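You operate a simulated robot arm through the tools that you are given. There is no shell and no other tool.

You are at the controls of a simulated robot arm. One attempt, no reset.

Task
Swap the small motor's green cable for the spare, then power up and start it.
Fine: set the old cable's ends down before the yellow line; cord switch and the blue drive's grey switch on.

The check looks at the end state, three seconds after you hand in, the way a careful person would. Anything else that was tipped, shoved, dropped, spilled or broken makes it a failure.

Robot
A 6-joint arm with a two-finger gripper, fixed in place. Base frame: the origin is on the floor under the middle of its stand, x ahead of it, y to its left, z up. Lengths are in mm, angles in rad, forces in N, time in s.
It reaches about 940 mm from its shoulder. Its first joint turns from -2.897 to 2.897 rad. Payload 2.54 kg.
The TCP is the grasp point between the finger pads, 30 mm short of the fingertips. In the tool frame z runs along the fingers and y along their closing line. The gripper opens to 116 mm; its body begins 95 mm behind the TCP.
Orientation is told as [roll, pitch, yaw] about the base's x, y, z axes, in that order, counted from this pose: with the fingers straight down and closing along the base's y, the tool's x points along the base's -x, its y along +y and its z along -z.

Tools
- The arm moves only by the tool nudge_tool. Its argument "plan" is a list that holds one entry, the list of rows, each a list of 7 numbers: the shift along the tool's x, y, z in cm, then the turn, a rotation vector about the tool's x, y, z in rad, then the finger opening in cm, from 0 to 11.6. In form: [[[x, y, z, wx, wy, wz, grip], ...]]. A call has 1 to 20 rows; each row shifts and turns the commanded pose from where the row before left it, along the tool's axes as they then stand. Each row takes 0.2 s and may step no farther than 50 mm and 0.15 rad from the row before; otherwise, or with a gripper value out of range, the whole call is refused. Where a pose cannot be reached the arm comes as near as it can. A force on the tool above 40 N (or 10 N above the force at the start of the call, whichever is more), or a blocked arm, ends the call early, and 0.2 s more pass. The fingers move at their own pace (about 72 mm/s each) and stop on an object; they squeeze with about 38 N. The grip force told is the motor's: it shows also when the fingers shut on nothing. Time passes only in rows, and 0.2 s behind the last, so rows that do not move let the fingers close. The reply holds the time, the measured pose of the TCP, the force on the tool along the base axes, the opening and the grip force, in the units named above and with some noise, with the torque about the TCP (base axes, N m) and any sound that the robot's microphone picked up.
- Cameras (640 x 400 px; columns grow to the right, rows downward): "scene" is fixed at [399.8, -651.4, 1330.3]; the picture's right is [1.00, 0.00, 0.00], its down [0.00, -0.17, -0.98] and it looks along [-0.00, 0.98, -0.17] (base axes); focal length 329 px, centre (320, 200). "wrist" rides on the gripper at [69, -15, -122] in the tool frame; the picture's right is [0.21, 0.98, 0.00], its down [-0.83, 0.18, -0.53] and it looks along [-0.52, 0.12, 0.85] (tool axes); focal length 251 px, centre (320, 200). There is no depth. A picture from a camera that has moved, and an enlarged one, comes with that camera's place and axes in the base frame and with its lens.
- camera(camera): a new picture of that camera. It takes no simulated time.
- close_up(camera, box): a new picture of the part [left, top, right, bottom] of that camera's present view, enlarged. It takes no simulated time.
- sign_off(): hands the job in; it is judged then, once.

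Nothing tells you positions but the pictures and the camera data. Unless the task says otherwise, let go and move clear before handing in.

The tools are called after "Request:" as name(argument=value, ...) on one line, values as JSON. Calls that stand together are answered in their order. nudge_tool: Moves the arm, as the interface text tells. Its arguments: {"type":"object","properties":{"plan":{"type":"array","items":{"type":"array","items":{"type":"array","items":{"type":"number"}}}}},"required":["plan"]} The other tools are called the same way: camera (camera) takes a picture; close_up (camera, box) takes an enlarged picture of a part of a camera's view; sign_off () hands the job in.

At the start:

```text
clock: 0.0
tcp_pos: [218.5, 466.8, 1194.5]
ee_rot: [-0.001, 0.001, 0.001]
ft_force: [-0.8, -0.7, 0.1]
torque: [-0.03, 0.0, -0.01]
width: 115.9
gripper_force: 0.0
```

scene: 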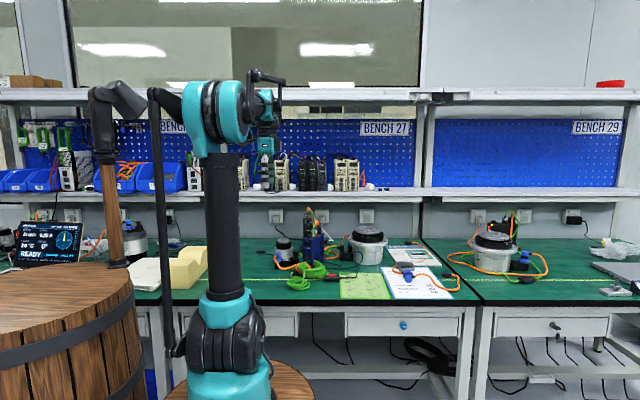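
wrist: 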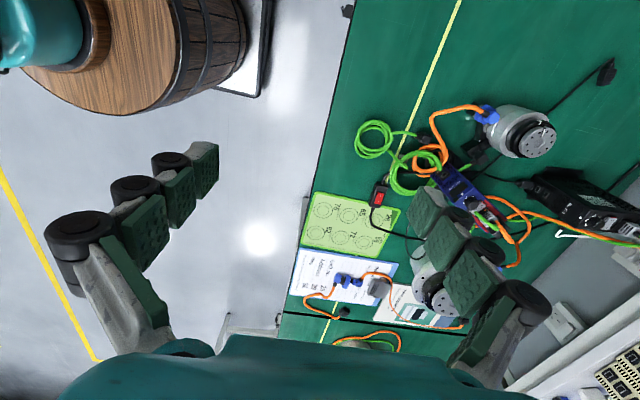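

I see a bench with a small motor, a blue drive, coiled green cable, orange cables and a red cord switch. I'll take enlarged views before moving anything.

Request:
close_up(camera="scene", box=[250, 195, 470, 315])

Request:
close_up(camera="wrist", box=[290, 80, 640, 350])

Request:
close_up(camera="scene", box=[260, 200, 350, 300])

Request:
close_up(camera="scene", box=[340, 220, 470, 310])

```text
2.91 times, centred on (360, 255) of scene
camera zoom: at [399.8, -651.4, 1330.3], right [1.0, 0.0, 0.0], down [0.0, -0.17, -0.98], along [0.0, 0.98, -0.17], focal length 958 px, centre (204, 40)
```

zoom: 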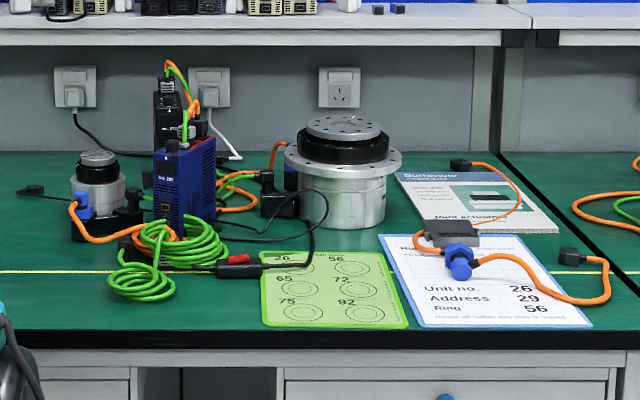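

```text
1.48 times, centred on (465, 215) of wrist
camera zoom: at [149.2, 450.7, 1316.8], right [-0.21, 0.98, 0.0], down [0.83, 0.18, 0.53], along [0.52, 0.12, -0.85], focal length 372 px, centre (105, 178)
```

zoom: 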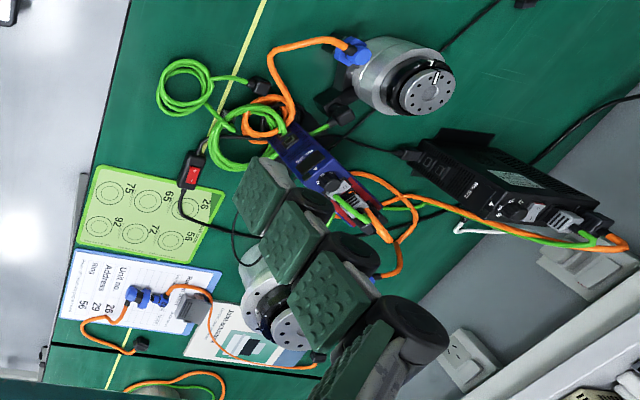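

```text
4.00 times, centred on (305, 250) of scene
camera zoom: at [399.8, -651.4, 1330.3], right [1.0, 0.0, 0.0], down [0.0, -0.17, -0.98], along [0.0, 0.98, -0.17], focal length 1317 px, centre (380, 0)
```

zoom: 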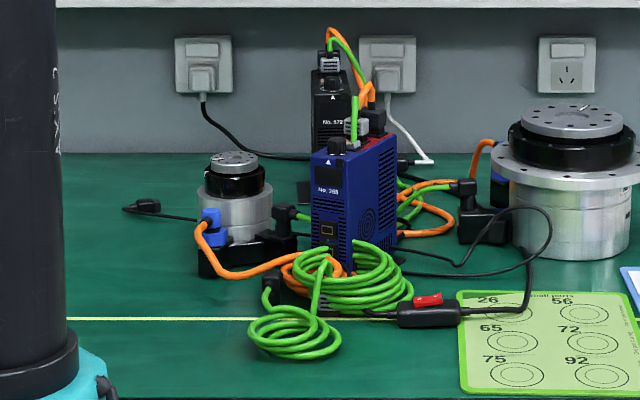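

```text
4.44 times, centred on (405, 265) of scene
camera zoom: at [399.8, -651.4, 1330.3], right [1.0, 0.0, 0.0], down [0.0, -0.17, -0.98], along [0.0, 0.98, -0.17], focal length 1464 px, centre (-58, -89)
```

zoom: 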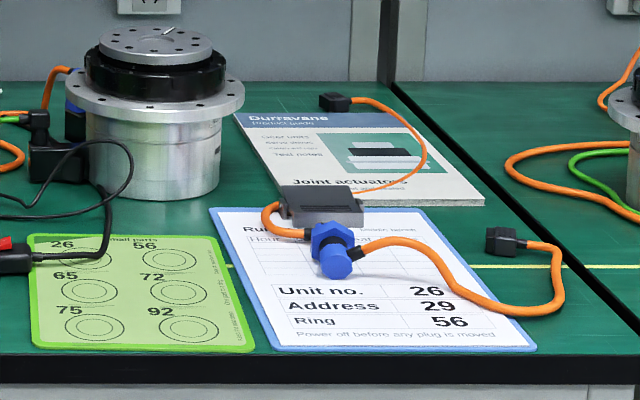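

I triangulate the red cord switch at about [451, 680, 760]. Next I'll check the arm, its surroundings and the rest of the bench in more detail.

Request:
close_up(camera="scene", box=[0, 60, 320, 400])

Request:
close_up(camera="wrist", box=[340, 80, 560, 260])

Request:
close_up(camera="scene", box=[0, 210, 130, 290])

Request:
close_up(camera="wrist", box=[420, 150, 640, 290])

```text
1.18 times, centred on (160, 230) of scene
camera zoom: at [399.8, -651.4, 1330.3], right [1.0, 0.0, 0.0], down [0.0, -0.17, -0.98], along [0.0, 0.98, -0.17], focal length 388 px, centre (508, 165)
```

zoom: 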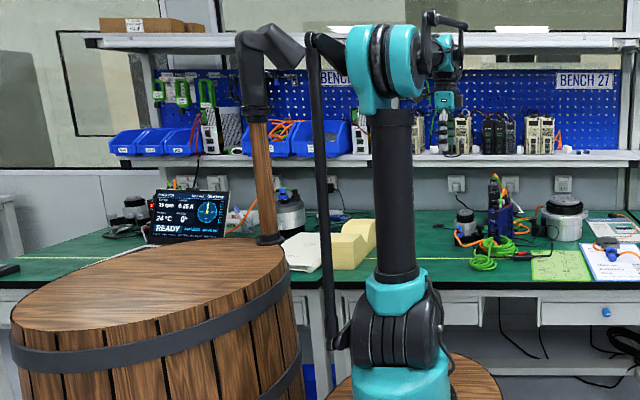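

```text
2.22 times, centred on (450, 170) of wrist
camera zoom: at [149.2, 450.7, 1316.8], right [-0.21, 0.98, 0.0], down [0.83, 0.18, 0.53], along [0.52, 0.12, -0.85], focal length 559 px, centre (31, 267)
```

zoom: 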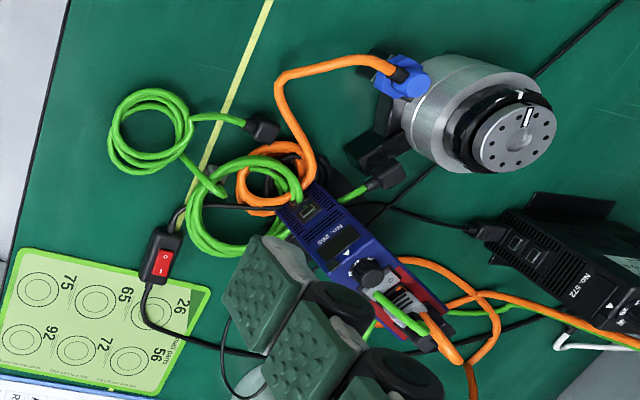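

```text
4.92 times, centred on (65, 250) of scene
camera zoom: at [399.8, -651.4, 1330.3], right [1.0, 0.0, 0.0], down [0.0, -0.17, -0.98], along [0.0, 0.98, -0.17], focal length 1621 px, centre (1575, -46)
```

zoom: 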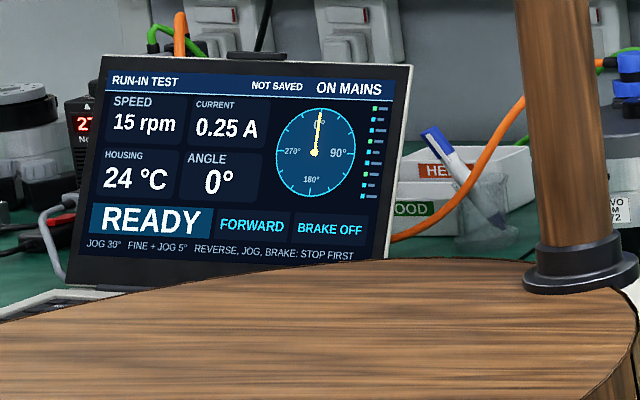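

```text
2.86 times, centred on (530, 220) of wrist
camera zoom: at [149.2, 450.7, 1316.8], right [-0.21, 0.98, 0.0], down [0.83, 0.18, 0.53], along [0.52, 0.12, -0.85], focal length 718 px, centre (-280, 143)
```

zoom: 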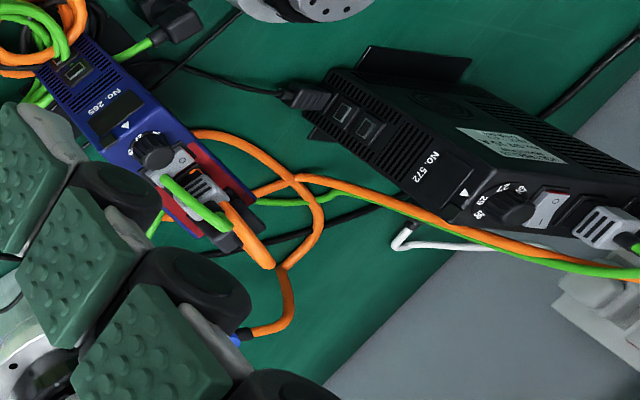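

The monitor belongs to another test. The small motor's top is near [221, 888, 867], with the blue drive to its right. I'll move the arm up to get a closer overhead view, staying above everything.

Request:
nudge_tool(plan=[[[0, 3.9, 2.0, 0, 0, 0, 11.6], [0, 3.9, 2.0, 0, 0, 0, 11.6], [0, 3.9, 2.0, 0, 0, 0, 11.6], [0, 3.9, 2.0, 0, 0, 0, 11.6], [0, 3.9, 2.0, 0, 0, 0, 11.6], [0, 0, 0, 0, 0, 0, 11.6]]])

Request:
camera(camera="wrist")

Request:
camera(camera="scene")

```text
clock: 1.4
tcp_pos: [217.6, 660.8, 1092.9]
ee_rot: [0.0, -0.001, 0.001]
ft_force: [-0.7, 0.3, -0.2]
torque: [-0.01, -0.02, -0.02]
width: 116.0
gripper_force: 0.0
```

```text
taken
camera wrist: at [147.8, 645.6, 1215.9], right [-0.21, 0.98, 0.0], down [0.83, 0.18, 0.53], along [0.52, 0.12, -0.85], focal length 251 px, centre (320, 200)
```

wrist: 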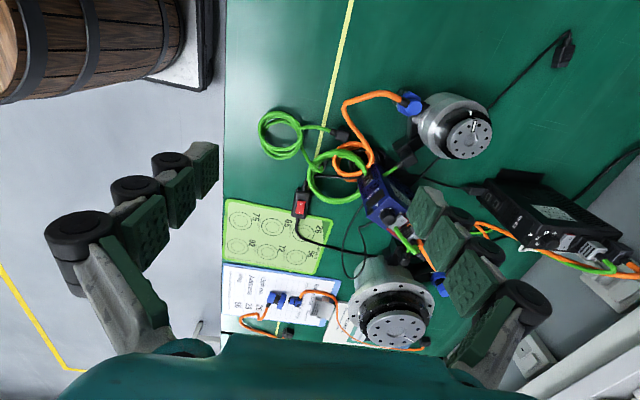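

```text
taken
```

scene: 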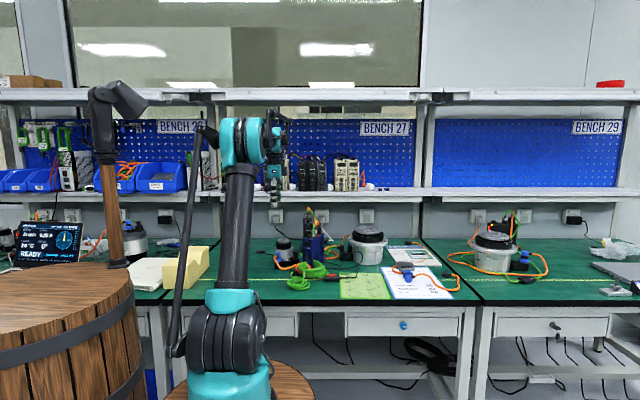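

The arm moves as expected. I'll take enlarged views from this pose.

Request:
close_up(camera="wrist", box=[240, 80, 420, 220])

Request:
close_up(camera="wrist", box=[340, 80, 500, 200])

Request:
close_up(camera="wrist", box=[340, 160, 480, 290])

Request:
close_up(camera="scene", box=[295, 200, 345, 290])

Request:
close_up(camera="scene", box=[260, 230, 340, 290])

```text
2.86 times, centred on (330, 150) of wrist
camera zoom: at [147.8, 645.6, 1215.9], right [-0.21, 0.98, 0.0], down [0.83, 0.18, 0.53], along [0.52, 0.12, -0.85], focal length 718 px, centre (291, 343)
```

zoom: 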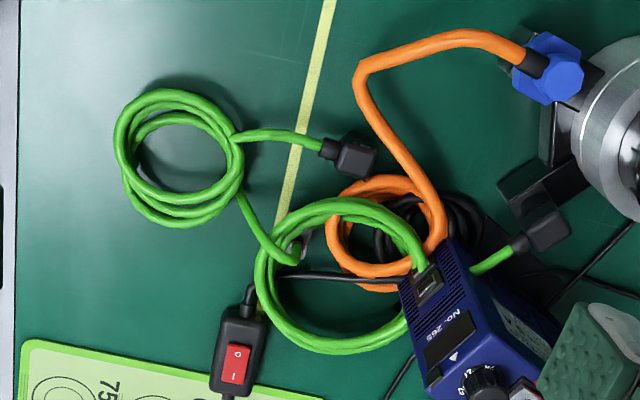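

```text
3.33 times, centred on (420, 140) of wrist
camera zoom: at [147.8, 645.6, 1215.9], right [-0.21, 0.98, 0.0], down [0.83, 0.18, 0.53], along [0.52, 0.12, -0.85], focal length 838 px, centre (-13, 400)
```

zoom: 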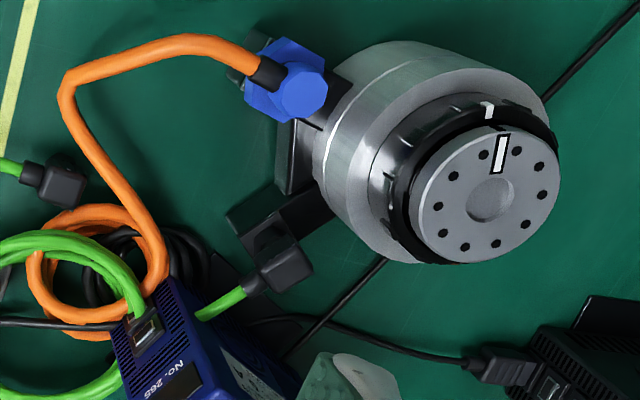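

```text
3.08 times, centred on (410, 225) of wrist
camera zoom: at [147.8, 645.6, 1215.9], right [-0.21, 0.98, 0.0], down [0.83, 0.18, 0.53], along [0.52, 0.12, -0.85], focal length 774 px, centre (43, 123)
```

zoom: 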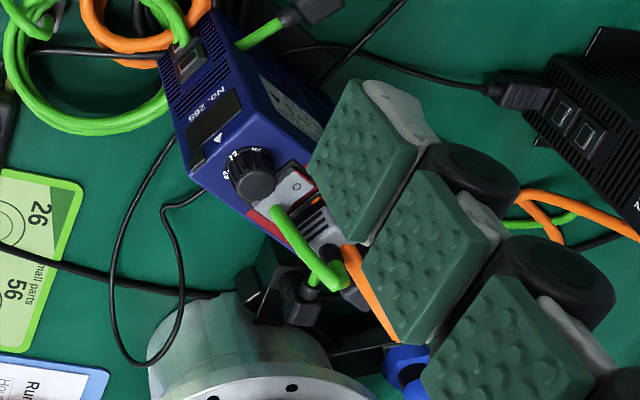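

```text
4.44 times, centred on (320, 245) of scene
camera zoom: at [399.8, -651.4, 1330.3], right [1.0, 0.0, 0.0], down [0.0, -0.17, -0.98], along [0.0, 0.98, -0.17], focal length 1464 px, centre (320, 0)
```

zoom: 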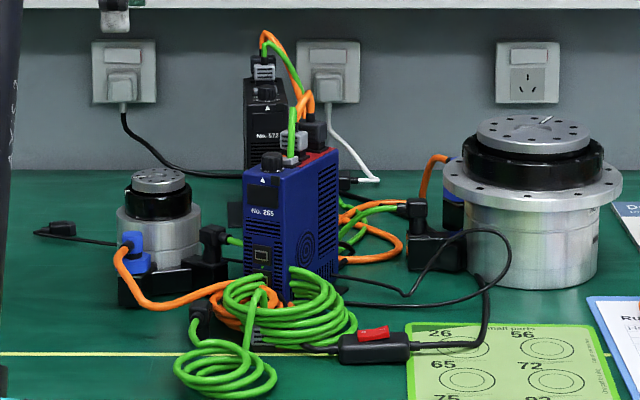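

```text
6.67 times, centred on (300, 260) of scene
camera zoom: at [399.8, -651.4, 1330.3], right [1.0, 0.0, 0.0], down [0.0, -0.17, -0.98], along [0.0, 0.98, -0.17], focal length 2196 px, centre (453, -200)
```

zoom: 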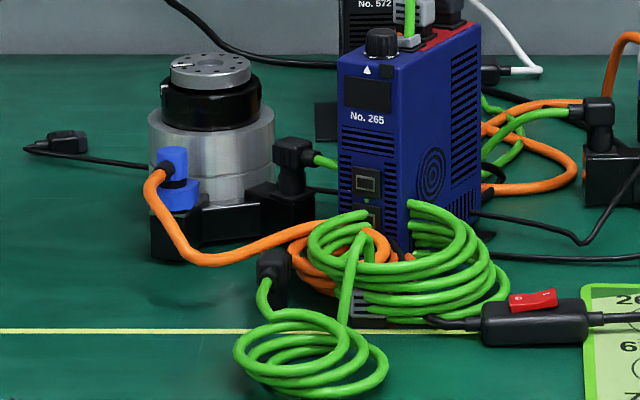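

The small motor's old green cable has a black right-angle plug on the motor's foot and a grey plug on top of blue drive No. 265. The spare is the small coil, with one black plug and one grey plug. I'll move closer to see the sockets, the switch states and the drive's top.

Request:
nudge_tool(plan=[[[0, 3.5, 1.5, 0, 0, 0, 11.6], [0, 3.5, 1.5, 0, 0, 0, 11.6], [0, 3.0, 1.5, 0, 0, 0, 11.6], [0, 0, 0, 0, 0, 0, 11.6], [0, 0, 0, 0, 0, 0, 11.6]]])

Request:
camera(camera="wrist")

Request:
close_up(camera="wrist", box=[230, 60, 430, 220])

Request:
close_up(camera="wrist", box=[320, 120, 440, 220])

Request:
close_up(camera="wrist", box=[340, 180, 460, 300])

```text
clock: 2.6
tcp_pos: [218.2, 759.8, 1046.9]
ee_rot: [-0.001, 0.0, 0.0]
ft_force: [-0.9, 1.0, 0.5]
torque: [0.01, -0.02, 0.03]
width: 116.1
gripper_force: 0.0
```

```text
taken
camera wrist: at [148.3, 744.3, 1170.2], right [-0.21, 0.98, 0.0], down [0.83, 0.18, 0.53], along [0.52, 0.12, -0.85], focal length 251 px, centre (320, 200)
```

wrist: 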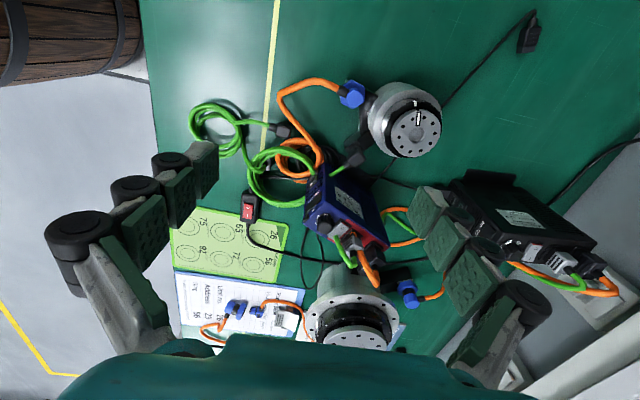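

```text
2.50 times, centred on (330, 140) of wrist
camera zoom: at [148.3, 744.3, 1170.2], right [-0.21, 0.98, 0.0], down [0.83, 0.18, 0.53], along [0.52, 0.12, -0.85], focal length 629 px, centre (295, 350)
```

zoom: 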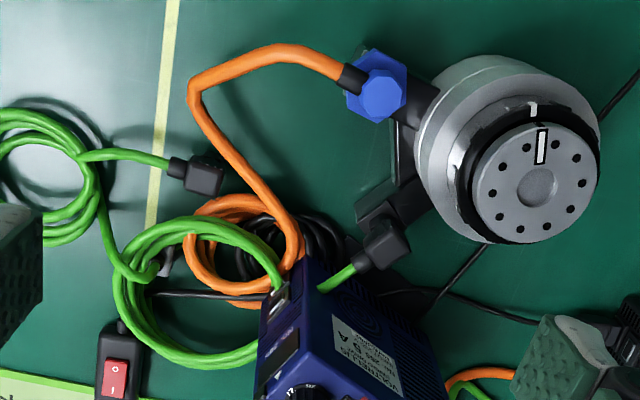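

```text
4.00 times, centred on (380, 170) of wrist
camera zoom: at [148.3, 744.3, 1170.2], right [-0.21, 0.98, 0.0], down [0.83, 0.18, 0.53], along [0.52, 0.12, -0.85], focal length 1006 px, centre (80, 320)
```

zoom: 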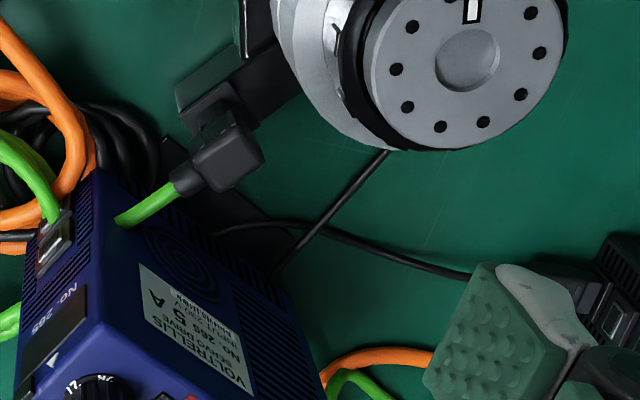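

```text
3.33 times, centred on (400, 240) of wrist
camera zoom: at [148.3, 744.3, 1170.2], right [-0.21, 0.98, 0.0], down [0.83, 0.18, 0.53], along [0.52, 0.12, -0.85], focal length 838 px, centre (53, 67)
```

zoom: 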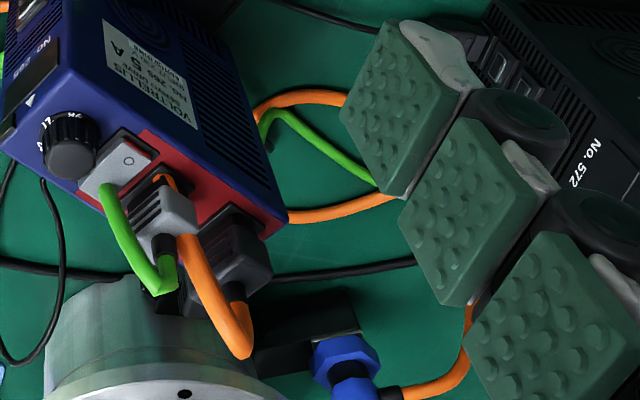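

I'm zooming further into the drive's top, its front and the plugs.

Request:
close_up(camera="scene", box=[300, 200, 332, 220])

Request:
close_up(camera="scene", box=[300, 225, 332, 265])

Request:
close_up(camera="scene", box=[272, 235, 312, 260])

Request:
close_up(camera="scene", box=[280, 255, 344, 295])

Request:
close_up(camera="wrist", box=[340, 190, 410, 260])

Request:
close_up(camera="wrist", box=[225, 100, 305, 170])

```text
16.00 times, centred on (316, 210) of scene
camera zoom: at [399.8, -651.4, 1330.3], right [1.0, 0.0, 0.0], down [0.0, -0.17, -0.98], along [0.0, 0.98, -0.17], focal length 5270 px, centre (384, 40)
```

zoom: 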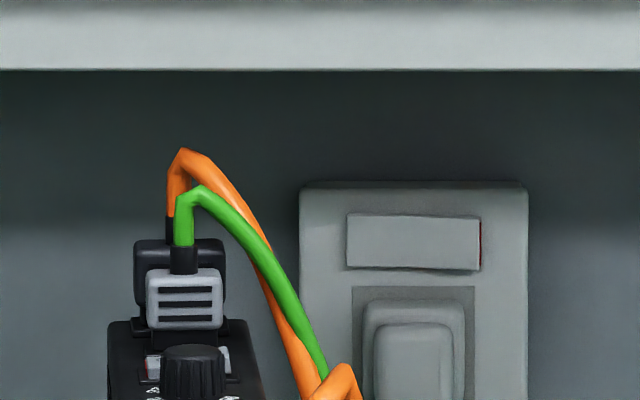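

```text
10.00 times, centred on (316, 245) of scene
camera zoom: at [399.8, -651.4, 1330.3], right [1.0, 0.0, 0.0], down [0.0, -0.17, -0.98], along [0.0, 0.98, -0.17], focal length 3294 px, centre (360, -250)
```

zoom: 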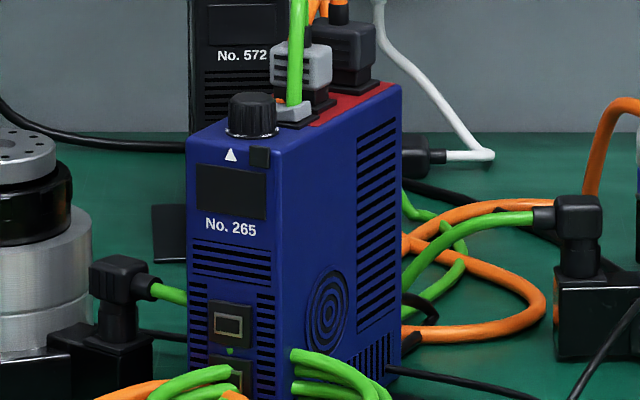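

```text
16.00 times, centred on (292, 248) of scene
camera zoom: at [399.8, -651.4, 1330.3], right [1.0, 0.0, 0.0], down [0.0, -0.17, -0.98], along [0.0, 0.98, -0.17], focal length 5270 px, centre (768, -560)
```

zoom: 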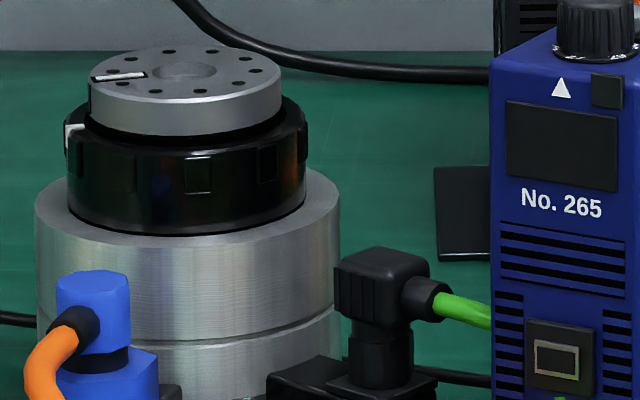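

```text
10.00 times, centred on (312, 275) of scene
camera zoom: at [399.8, -651.4, 1330.3], right [1.0, 0.0, 0.0], down [0.0, -0.17, -0.98], along [0.0, 0.98, -0.17], focal length 3294 px, centre (400, -550)
```

zoom: 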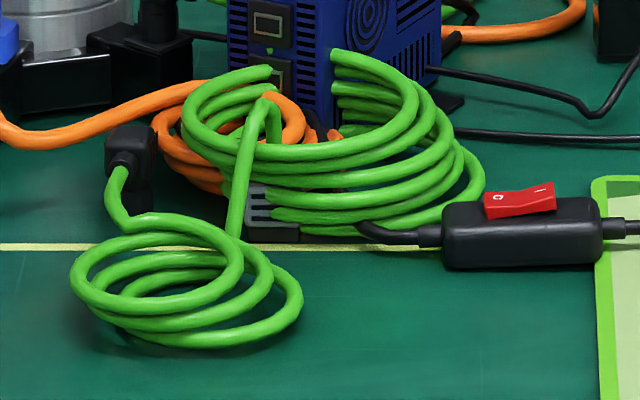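

```text
5.71 times, centred on (375, 225) of wrist
camera zoom: at [148.3, 744.3, 1170.2], right [-0.21, 0.98, 0.0], down [0.83, 0.18, 0.53], along [0.52, 0.12, -0.85], focal length 1437 px, centre (6, 57)
```

zoom: 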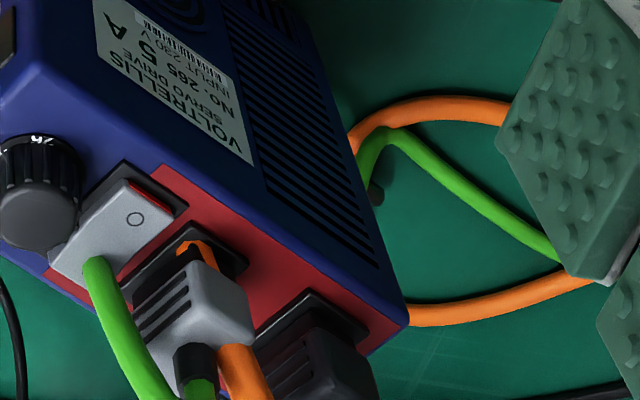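

```text
5.71 times, centred on (265, 135) of wrist
camera zoom: at [148.3, 744.3, 1170.2], right [-0.21, 0.98, 0.0], down [0.83, 0.18, 0.53], along [0.52, 0.12, -0.85], focal length 1437 px, centre (634, 571)
```

zoom: 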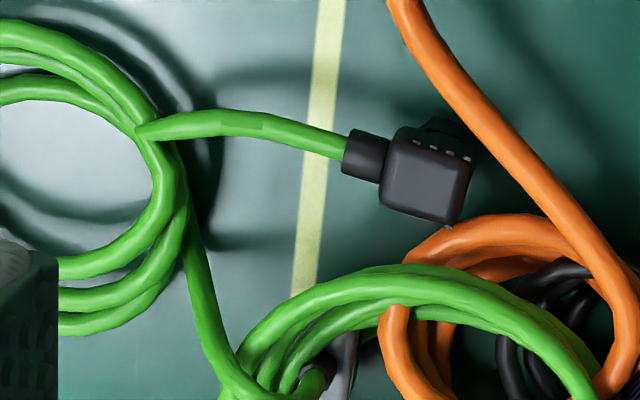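

The cord switch looks off, with its O side pressed. The spare's black plug stands near [282, 714, 775] and its grey plug is next to the big coil. I'll lower the wrist camera near the spare to study both.

Request:
nudge_tool(plan=[[[-0.2, -1.0, 3.3, 0, 0, 0, 11.6], [-0.2, -1.0, 3.3, 0, 0, 0, 11.6], [-0.2, -1.0, 3.3, 0, 0, 0, 11.6], [-0.2, -1.0, 3.3, 0, 0, 0, 11.6], [-0.2, -1.0, 3.3, 0, 0, 0, 11.6], [-0.2, -1.0, 2.5, 0, 0, 0, 11.6], [0, 0, 0, 0, 0, 0, 11.6]]])

Request:
camera(camera="wrist")

Request:
camera(camera="scene")

```text
clock: 4.2
tcp_pos: [231.4, 700.7, 860.7]
ee_rot: [0.0, 0.0, 0.0]
ft_force: [-0.4, 0.2, 0.2]
torque: [-0.01, 0.03, 0.0]
width: 116.0
gripper_force: 0.1
```

```text
taken
camera wrist: at [162.1, 684.7, 983.6], right [-0.21, 0.98, 0.0], down [0.83, 0.18, 0.53], along [0.52, 0.11, -0.85], focal length 251 px, centre (320, 200)
```

wrist: 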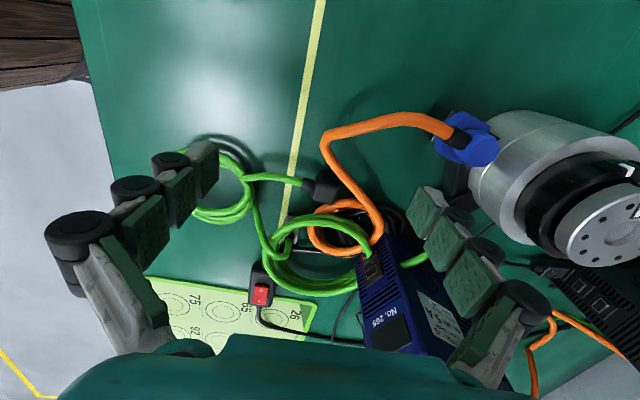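

```text
taken
```

scene: 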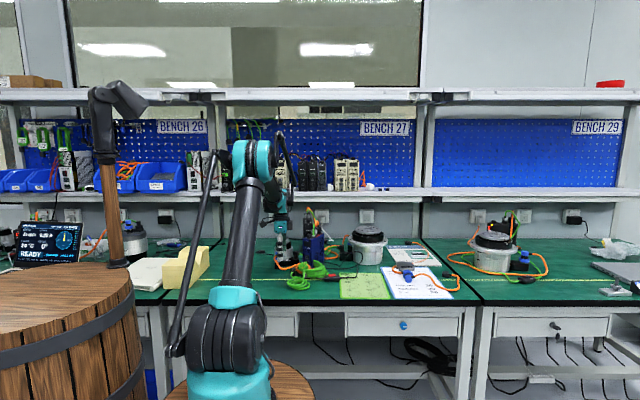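

Request:
close_up(camera="wrist", box=[240, 150, 400, 280])

Request:
close_up(camera="wrist", box=[270, 170, 350, 220])

Request:
close_up(camera="wrist", box=[250, 215, 330, 265])

Request:
close_up(camera="wrist", box=[400, 100, 540, 200])

Request:
close_up(camera="wrist", box=[235, 260, 285, 310])

```text
3.08 times, centred on (320, 215) of wrist
camera zoom: at [162.1, 684.7, 983.6], right [-0.21, 0.98, 0.0], down [0.83, 0.18, 0.53], along [0.52, 0.11, -0.85], focal length 774 px, centre (320, 154)
```

zoom: 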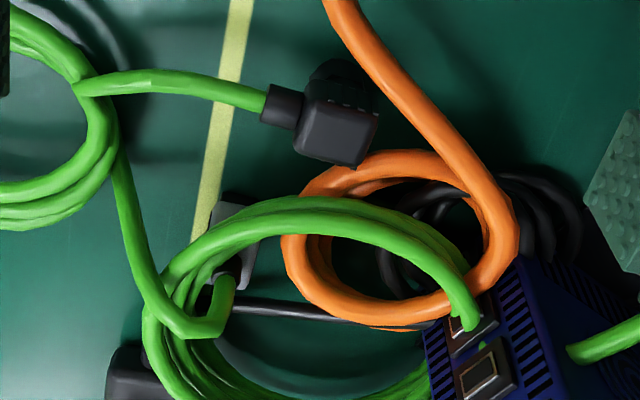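

```text
8.00 times, centred on (310, 195) of wrist
camera zoom: at [162.1, 684.7, 983.6], right [-0.21, 0.98, 0.0], down [0.83, 0.18, 0.53], along [0.52, 0.11, -0.85], focal length 2012 px, centre (400, 240)
```

zoom: 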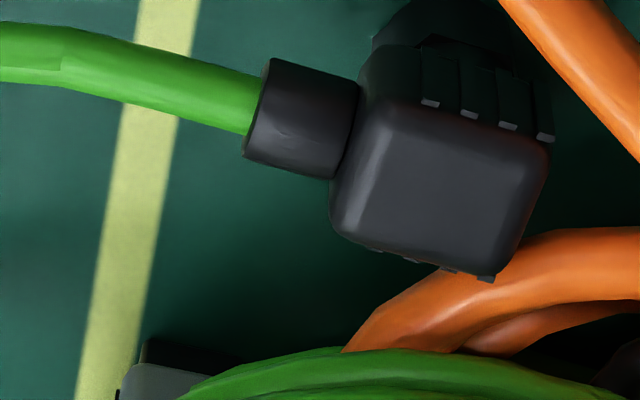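

```text
8.00 times, centred on (290, 240) of wrist
camera zoom: at [162.1, 684.7, 983.6], right [-0.21, 0.98, 0.0], down [0.83, 0.18, 0.53], along [0.52, 0.11, -0.85], focal length 2012 px, centre (560, -120)
```

zoom: 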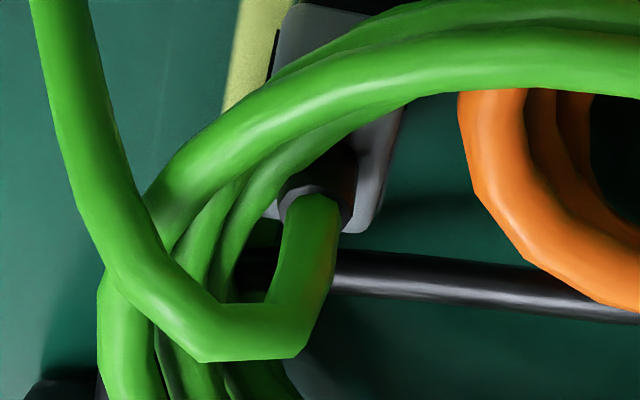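

```text
4.00 times, centred on (470, 150) of wrist
camera zoom: at [162.1, 684.7, 983.6], right [-0.21, 0.98, 0.0], down [0.83, 0.18, 0.53], along [0.52, 0.11, -0.85], focal length 1006 px, centre (-280, 400)
```

zoom: 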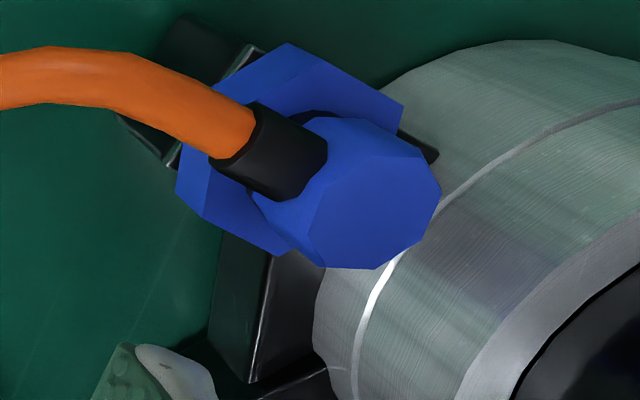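

```text
8.00 times, centred on (260, 285) of wrist
camera zoom: at [162.1, 684.7, 983.6], right [-0.21, 0.98, 0.0], down [0.83, 0.18, 0.53], along [0.52, 0.11, -0.85], focal length 2012 px, centre (800, -480)
```

zoom: 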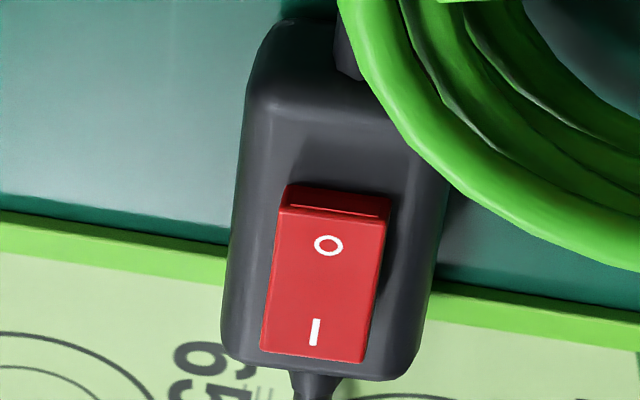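

Now a very close look at the cord switch's rocker profile, the drive rocker, and the table details from the scene camera.

Request:
close_up(camera="scene", box=[320, 268, 344, 284])

Request:
close_up(camera="scene", box=[302, 224, 326, 240])

Request:
close_up(camera="scene", box=[284, 260, 316, 284])

```text
16.00 times, centred on (332, 276) of scene
camera zoom: at [399.8, -651.4, 1330.3], right [1.0, 0.0, 0.0], down [0.0, -0.17, -0.98], along [0.0, 0.98, -0.17], focal length 5270 px, centre (128, -1016)
```

zoom: 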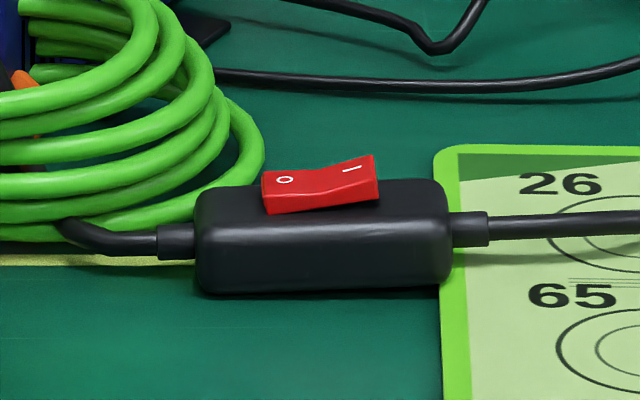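

```text
16.00 times, centred on (314, 232) of scene
camera zoom: at [399.8, -651.4, 1330.3], right [1.0, 0.0, 0.0], down [0.0, -0.17, -0.98], along [0.0, 0.98, -0.17], focal length 5270 px, centre (416, -312)
```

zoom: 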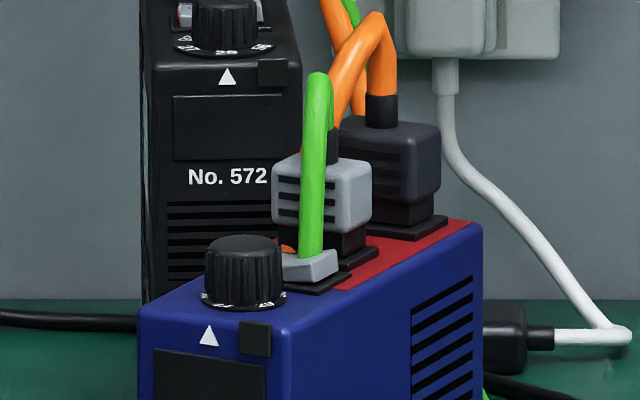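

```text
16.00 times, centred on (300, 272) of scene
camera zoom: at [399.8, -651.4, 1330.3], right [1.0, 0.0, 0.0], down [0.0, -0.17, -0.98], along [0.0, 0.98, -0.17], focal length 5270 px, centre (640, -952)
```

zoom: 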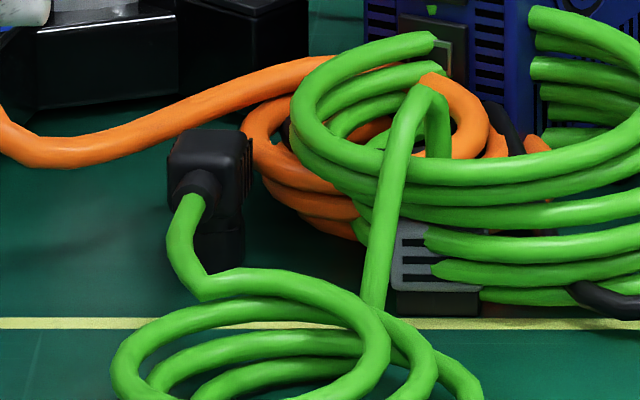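

Both rockers sit with O pressed, so everything is off and plugs can safely be moved. I'll go above the motor and drive, with the tips above the motor's top, to measure the plugs.

Request:
nudge_tool(plan=[[[0, 0, -3.0, 0, 0, 0, 11.6], [0, 0, -3.0, 0, 0, 0, 11.6], [-0.3, 3.4, 0, 0, 0, 0, 11.6], [-0.3, 3.4, 0, 0, 0, 0, 11.6], [-0.3, 3.2, 0, 0, 0, 0, 11.6], [0, 0, 0, 0, 0, 0, 11.6], [0, 0, 0, 0, 0, 0, 11.6]]])

Request:
camera(camera="wrist")

Request:
close_up(camera="wrist", box=[280, 80, 440, 220])

Request:
close_up(camera="wrist", box=[270, 200, 420, 340])

```text
clock: 5.8
tcp_pos: [239.6, 801.4, 918.9]
ee_rot: [0.001, 0.002, -0.002]
ft_force: [-1.0, 0.6, -0.5]
torque: [0.03, -0.02, 0.02]
width: 115.9
gripper_force: 0.1
```

```text
taken
camera wrist: at [169.9, 785.4, 1041.0], right [-0.21, 0.98, 0.0], down [0.83, 0.18, 0.53], along [0.52, 0.12, -0.85], focal length 251 px, centre (320, 200)
```

wrist: 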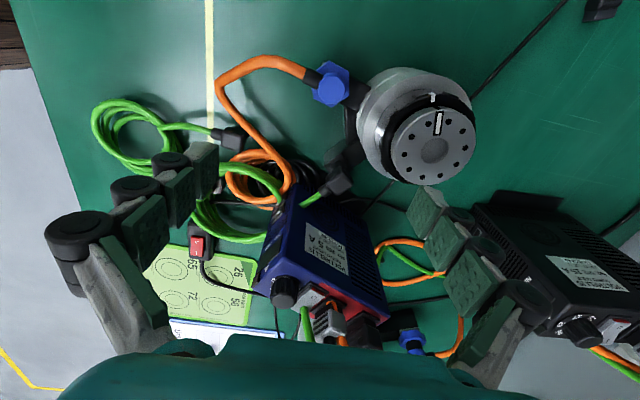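

```text
2.86 times, centred on (360, 150) of wrist
camera zoom: at [169.9, 785.4, 1041.0], right [-0.21, 0.98, 0.0], down [0.83, 0.18, 0.53], along [0.52, 0.12, -0.85], focal length 718 px, centre (206, 343)
```

zoom: 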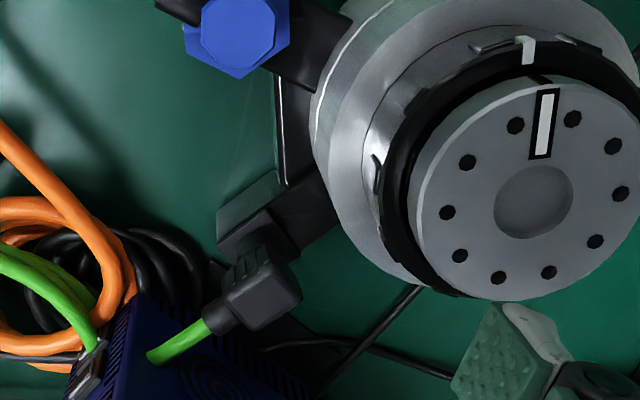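

```text
2.86 times, centred on (345, 270) of wrist
camera zoom: at [169.9, 785.4, 1041.0], right [-0.21, 0.98, 0.0], down [0.83, 0.18, 0.53], along [0.52, 0.12, -0.85], focal length 718 px, centre (249, 0)
```

zoom: 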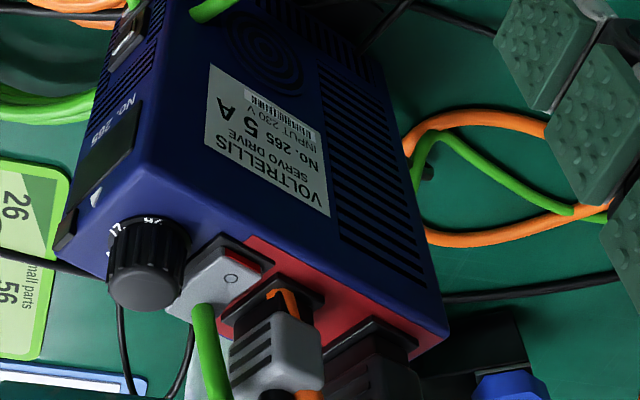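

Drive top is at z≈886, with corners near (327,789), (371,767) and (383,905), so the drive is yawed about -26°. I'll zoom in hard on the motor plug now.

Request:
close_up(camera="wrist", box=[315, 130, 371, 170])

Request:
close_up(camera="wrist", box=[323, 155, 363, 205])

Request:
close_up(camera="scene", box=[284, 240, 308, 255])

```text
10.00 times, centred on (343, 150) of wrist
camera zoom: at [169.9, 785.4, 1041.0], right [-0.21, 0.98, 0.0], down [0.83, 0.18, 0.53], along [0.52, 0.12, -0.85], focal length 2514 px, centre (90, 700)
```

zoom: 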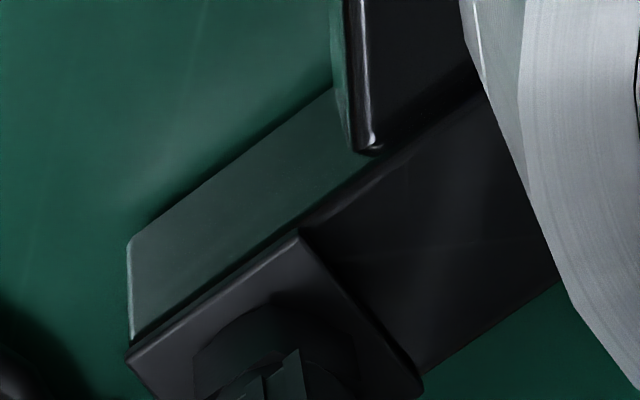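

```text
8.00 times, centred on (343, 180) of wrist
camera zoom: at [169.9, 785.4, 1041.0], right [-0.21, 0.98, 0.0], down [0.83, 0.18, 0.53], along [0.52, 0.12, -0.85], focal length 2012 px, centre (136, 360)
```

zoom: 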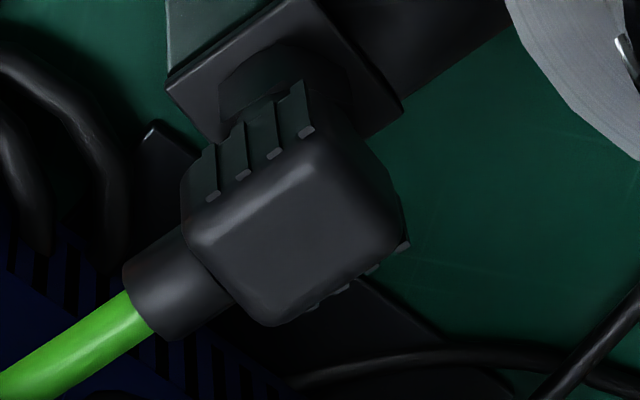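

```text
16.00 times, centred on (296, 248) of scene
camera zoom: at [399.8, -651.4, 1330.3], right [1.0, 0.0, 0.0], down [0.0, -0.17, -0.98], along [0.0, 0.98, -0.17], focal length 5270 px, centre (704, -560)
```

zoom: 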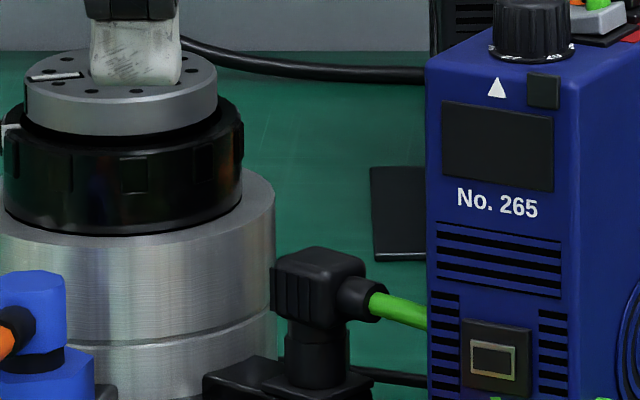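

The motor plug's boot points about -39° and its body centre is near (291,834), top ~806. The grey drive plug needs the gripper yawed about +64°, gripping its sides. I'll rise, yaw and look from the front.

Request:
nudge_tool(plan=[[[0, 0, -4.5, 0, 0, 0, 11.6], [0, 0, -4.5, 0, 0, 0, 11.6], [0, 0, 0, 0, 0, -0.14, 11.6], [0, 0, 0, 0, 0, -0.14, 11.6], [0, 0, 0, 0, 0, -0.14, 11.6], [0, 0, 0, 0, 0, -0.14, 11.6], [0, 0, 0, 0, 0, -0.14, 11.6], [0, 0, 0, 0, 0, -0.14, 11.6], [0, 0, 0, 0, 0, -0.14, 11.6], [0, 0, 0, 0, 0, -0.14, 11.6], [-1.56, -3.33, 0, 0, 0, 0, 11.6], [-1.56, -3.33, 0, 0, 0, 0, 11.6], [-1.56, -3.33, 0, 0, 0, 0, 11.6], [0, 0, 0, 0, 0, 0, 11.6], [0, 0, 0, 0, 0, 0, 11.6]]])

Request:
camera(camera="wrist")

Request:
camera(camera="scene")

```text
clock: 9.0
tcp_pos: [350.2, 799.0, 1009.1]
ee_rot: [0.0, 0.0, 1.122]
ft_force: [-0.4, -0.1, -0.3]
torque: [0.01, -0.02, -0.01]
width: 116.0
gripper_force: 0.2
```

```text
taken
camera wrist: at [333.3, 730.3, 1131.6], right [-0.97, 0.23, 0.0], down [0.2, 0.82, 0.53], along [0.12, 0.52, -0.85], focal length 251 px, centre (320, 200)
```

wrist: 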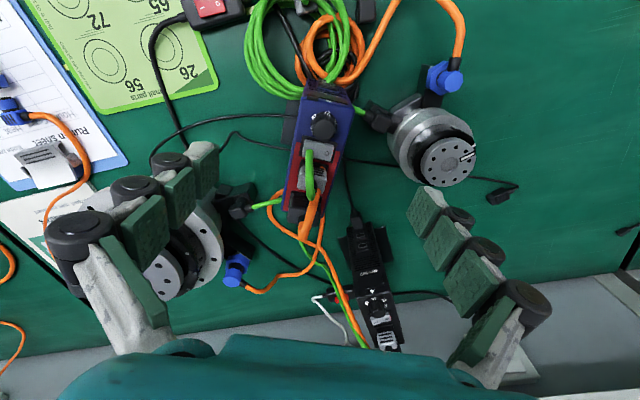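

```text
taken
```

scene: 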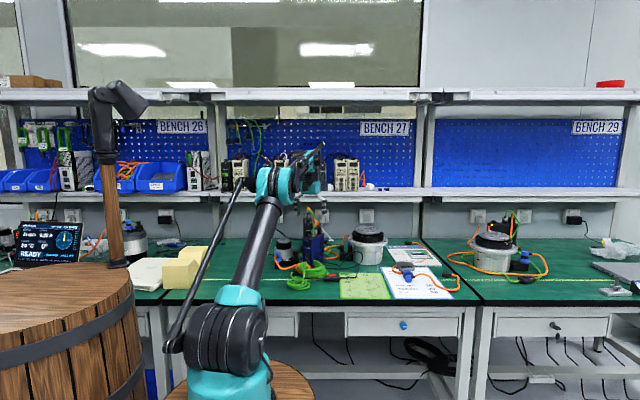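

This is a good view of the drive top. I'll enlarge it.

Request:
close_up(camera="wrist", box=[275, 90, 365, 220])

Request:
close_up(camera="wrist", box=[285, 130, 349, 170])

Request:
close_up(camera="wrist", box=[277, 160, 341, 200])

Request:
close_up(camera="wrist", box=[345, 80, 425, 140])

Request:
close_up(camera="wrist", box=[230, 0, 400, 100])

```text
3.08 times, centred on (320, 155) of wrist
camera zoom: at [333.3, 730.3, 1131.6], right [-0.97, 0.23, 0.0], down [0.2, 0.82, 0.53], along [0.12, 0.52, -0.85], focal length 774 px, centre (320, 338)
```

zoom: 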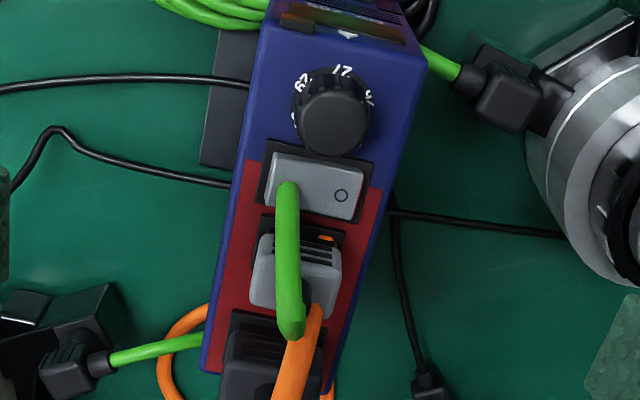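

```text
10.00 times, centred on (317, 150) of wrist
camera zoom: at [333.3, 730.3, 1131.6], right [-0.97, 0.23, 0.0], down [0.2, 0.82, 0.53], along [0.12, 0.52, -0.85], focal length 2514 px, centre (350, 700)
```

zoom: 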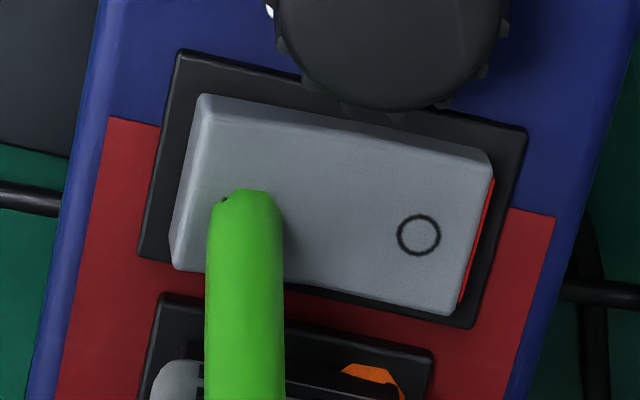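

```text
10.00 times, centred on (309, 180) of wrist
camera zoom: at [333.3, 730.3, 1131.6], right [-0.97, 0.23, 0.0], down [0.2, 0.82, 0.53], along [0.12, 0.52, -0.85], focal length 2514 px, centre (430, 400)
```

zoom: 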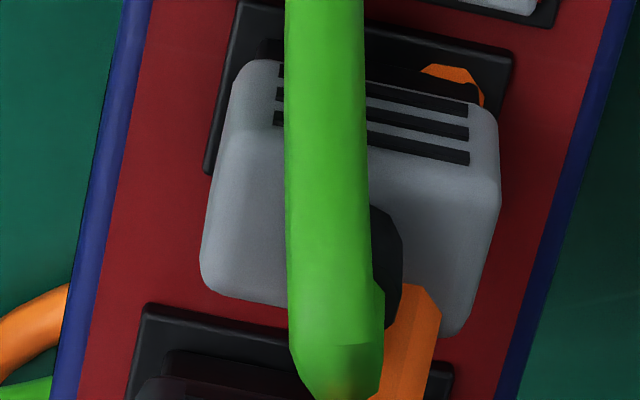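

```text
6.67 times, centred on (385, 110) of wrist
camera zoom: at [333.3, 730.3, 1131.6], right [-0.97, 0.23, 0.0], down [0.2, 0.82, 0.53], along [0.12, 0.52, -0.85], focal length 1676 px, centre (-113, 800)
```

zoom: 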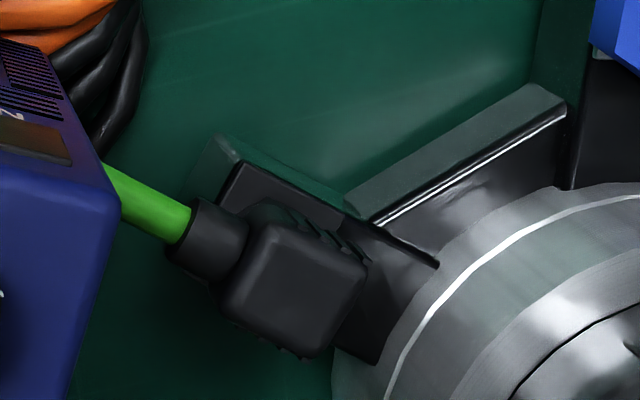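

```text
3.76 times, centred on (315, 50) of wrist
camera zoom: at [333.3, 730.3, 1131.6], right [-0.97, 0.23, 0.0], down [0.2, 0.82, 0.53], along [0.12, 0.52, -0.85], focal length 947 px, centre (339, 765)
```

zoom: 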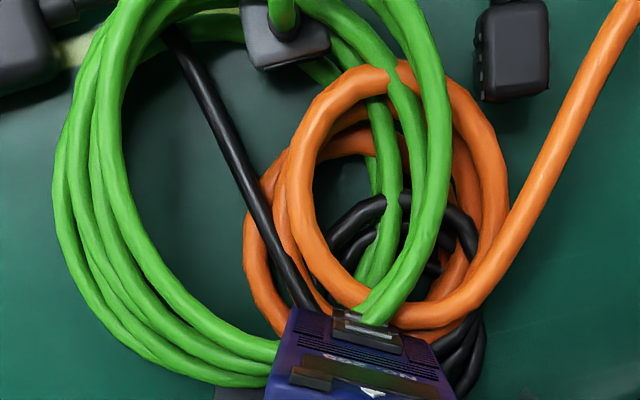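

Request:
close_up(camera="wrist", box=[269, 175, 349, 225])

Request:
close_up(camera="wrist", box=[285, 80, 365, 130])

```text
8.00 times, centred on (309, 200) of wrist
camera zoom: at [333.3, 730.3, 1131.6], right [-0.97, 0.23, 0.0], down [0.2, 0.82, 0.53], along [0.12, 0.52, -0.85], focal length 2012 px, centre (408, 200)
```

zoom: 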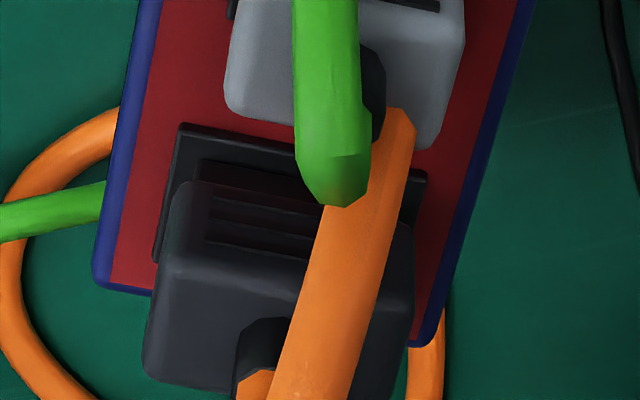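

```text
8.00 times, centred on (325, 105) of wrist
camera zoom: at [333.3, 730.3, 1131.6], right [-0.97, 0.23, 0.0], down [0.2, 0.82, 0.53], along [0.12, 0.52, -0.85], focal length 2012 px, centre (280, 960)
```

zoom: 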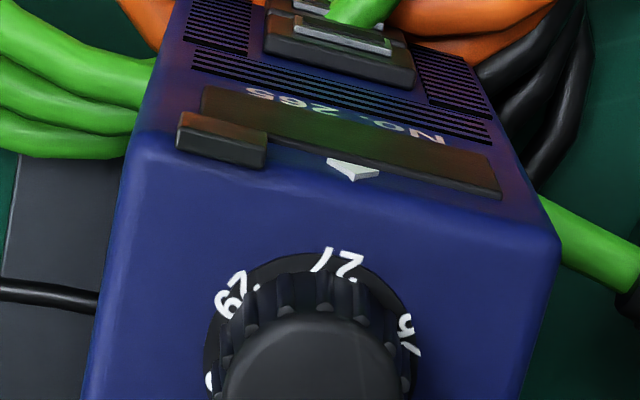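

I'll check the scene camera's calibration against the gripper, whose pose is known.

Request:
close_up(camera="scene", box=[270, 170, 350, 230])

Request:
close_up(camera="scene", box=[290, 200, 330, 225])

```text
6.67 times, centred on (310, 200) of scene
camera zoom: at [399.8, -651.4, 1330.3], right [1.0, 0.0, 0.0], down [0.0, -0.17, -0.98], along [0.0, 0.98, -0.17], focal length 2196 px, centre (387, 200)
```

zoom: 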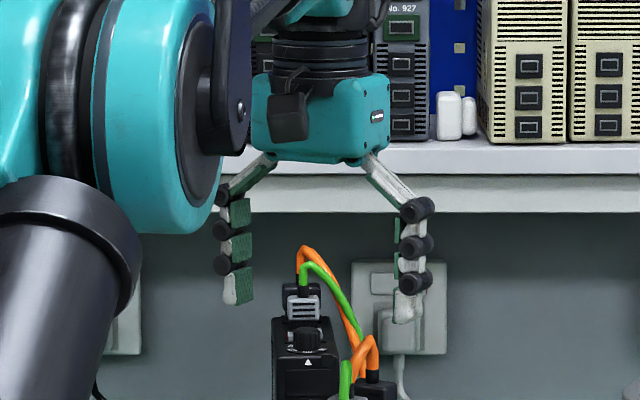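

```text
16.00 times, centred on (310, 212) of scene
camera zoom: at [399.8, -651.4, 1330.3], right [1.0, 0.0, 0.0], down [0.0, -0.17, -0.98], along [0.0, 0.98, -0.17], focal length 5270 px, centre (480, 0)
```

zoom: 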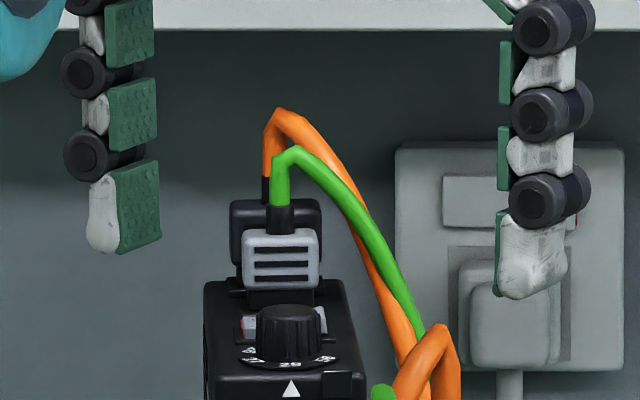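

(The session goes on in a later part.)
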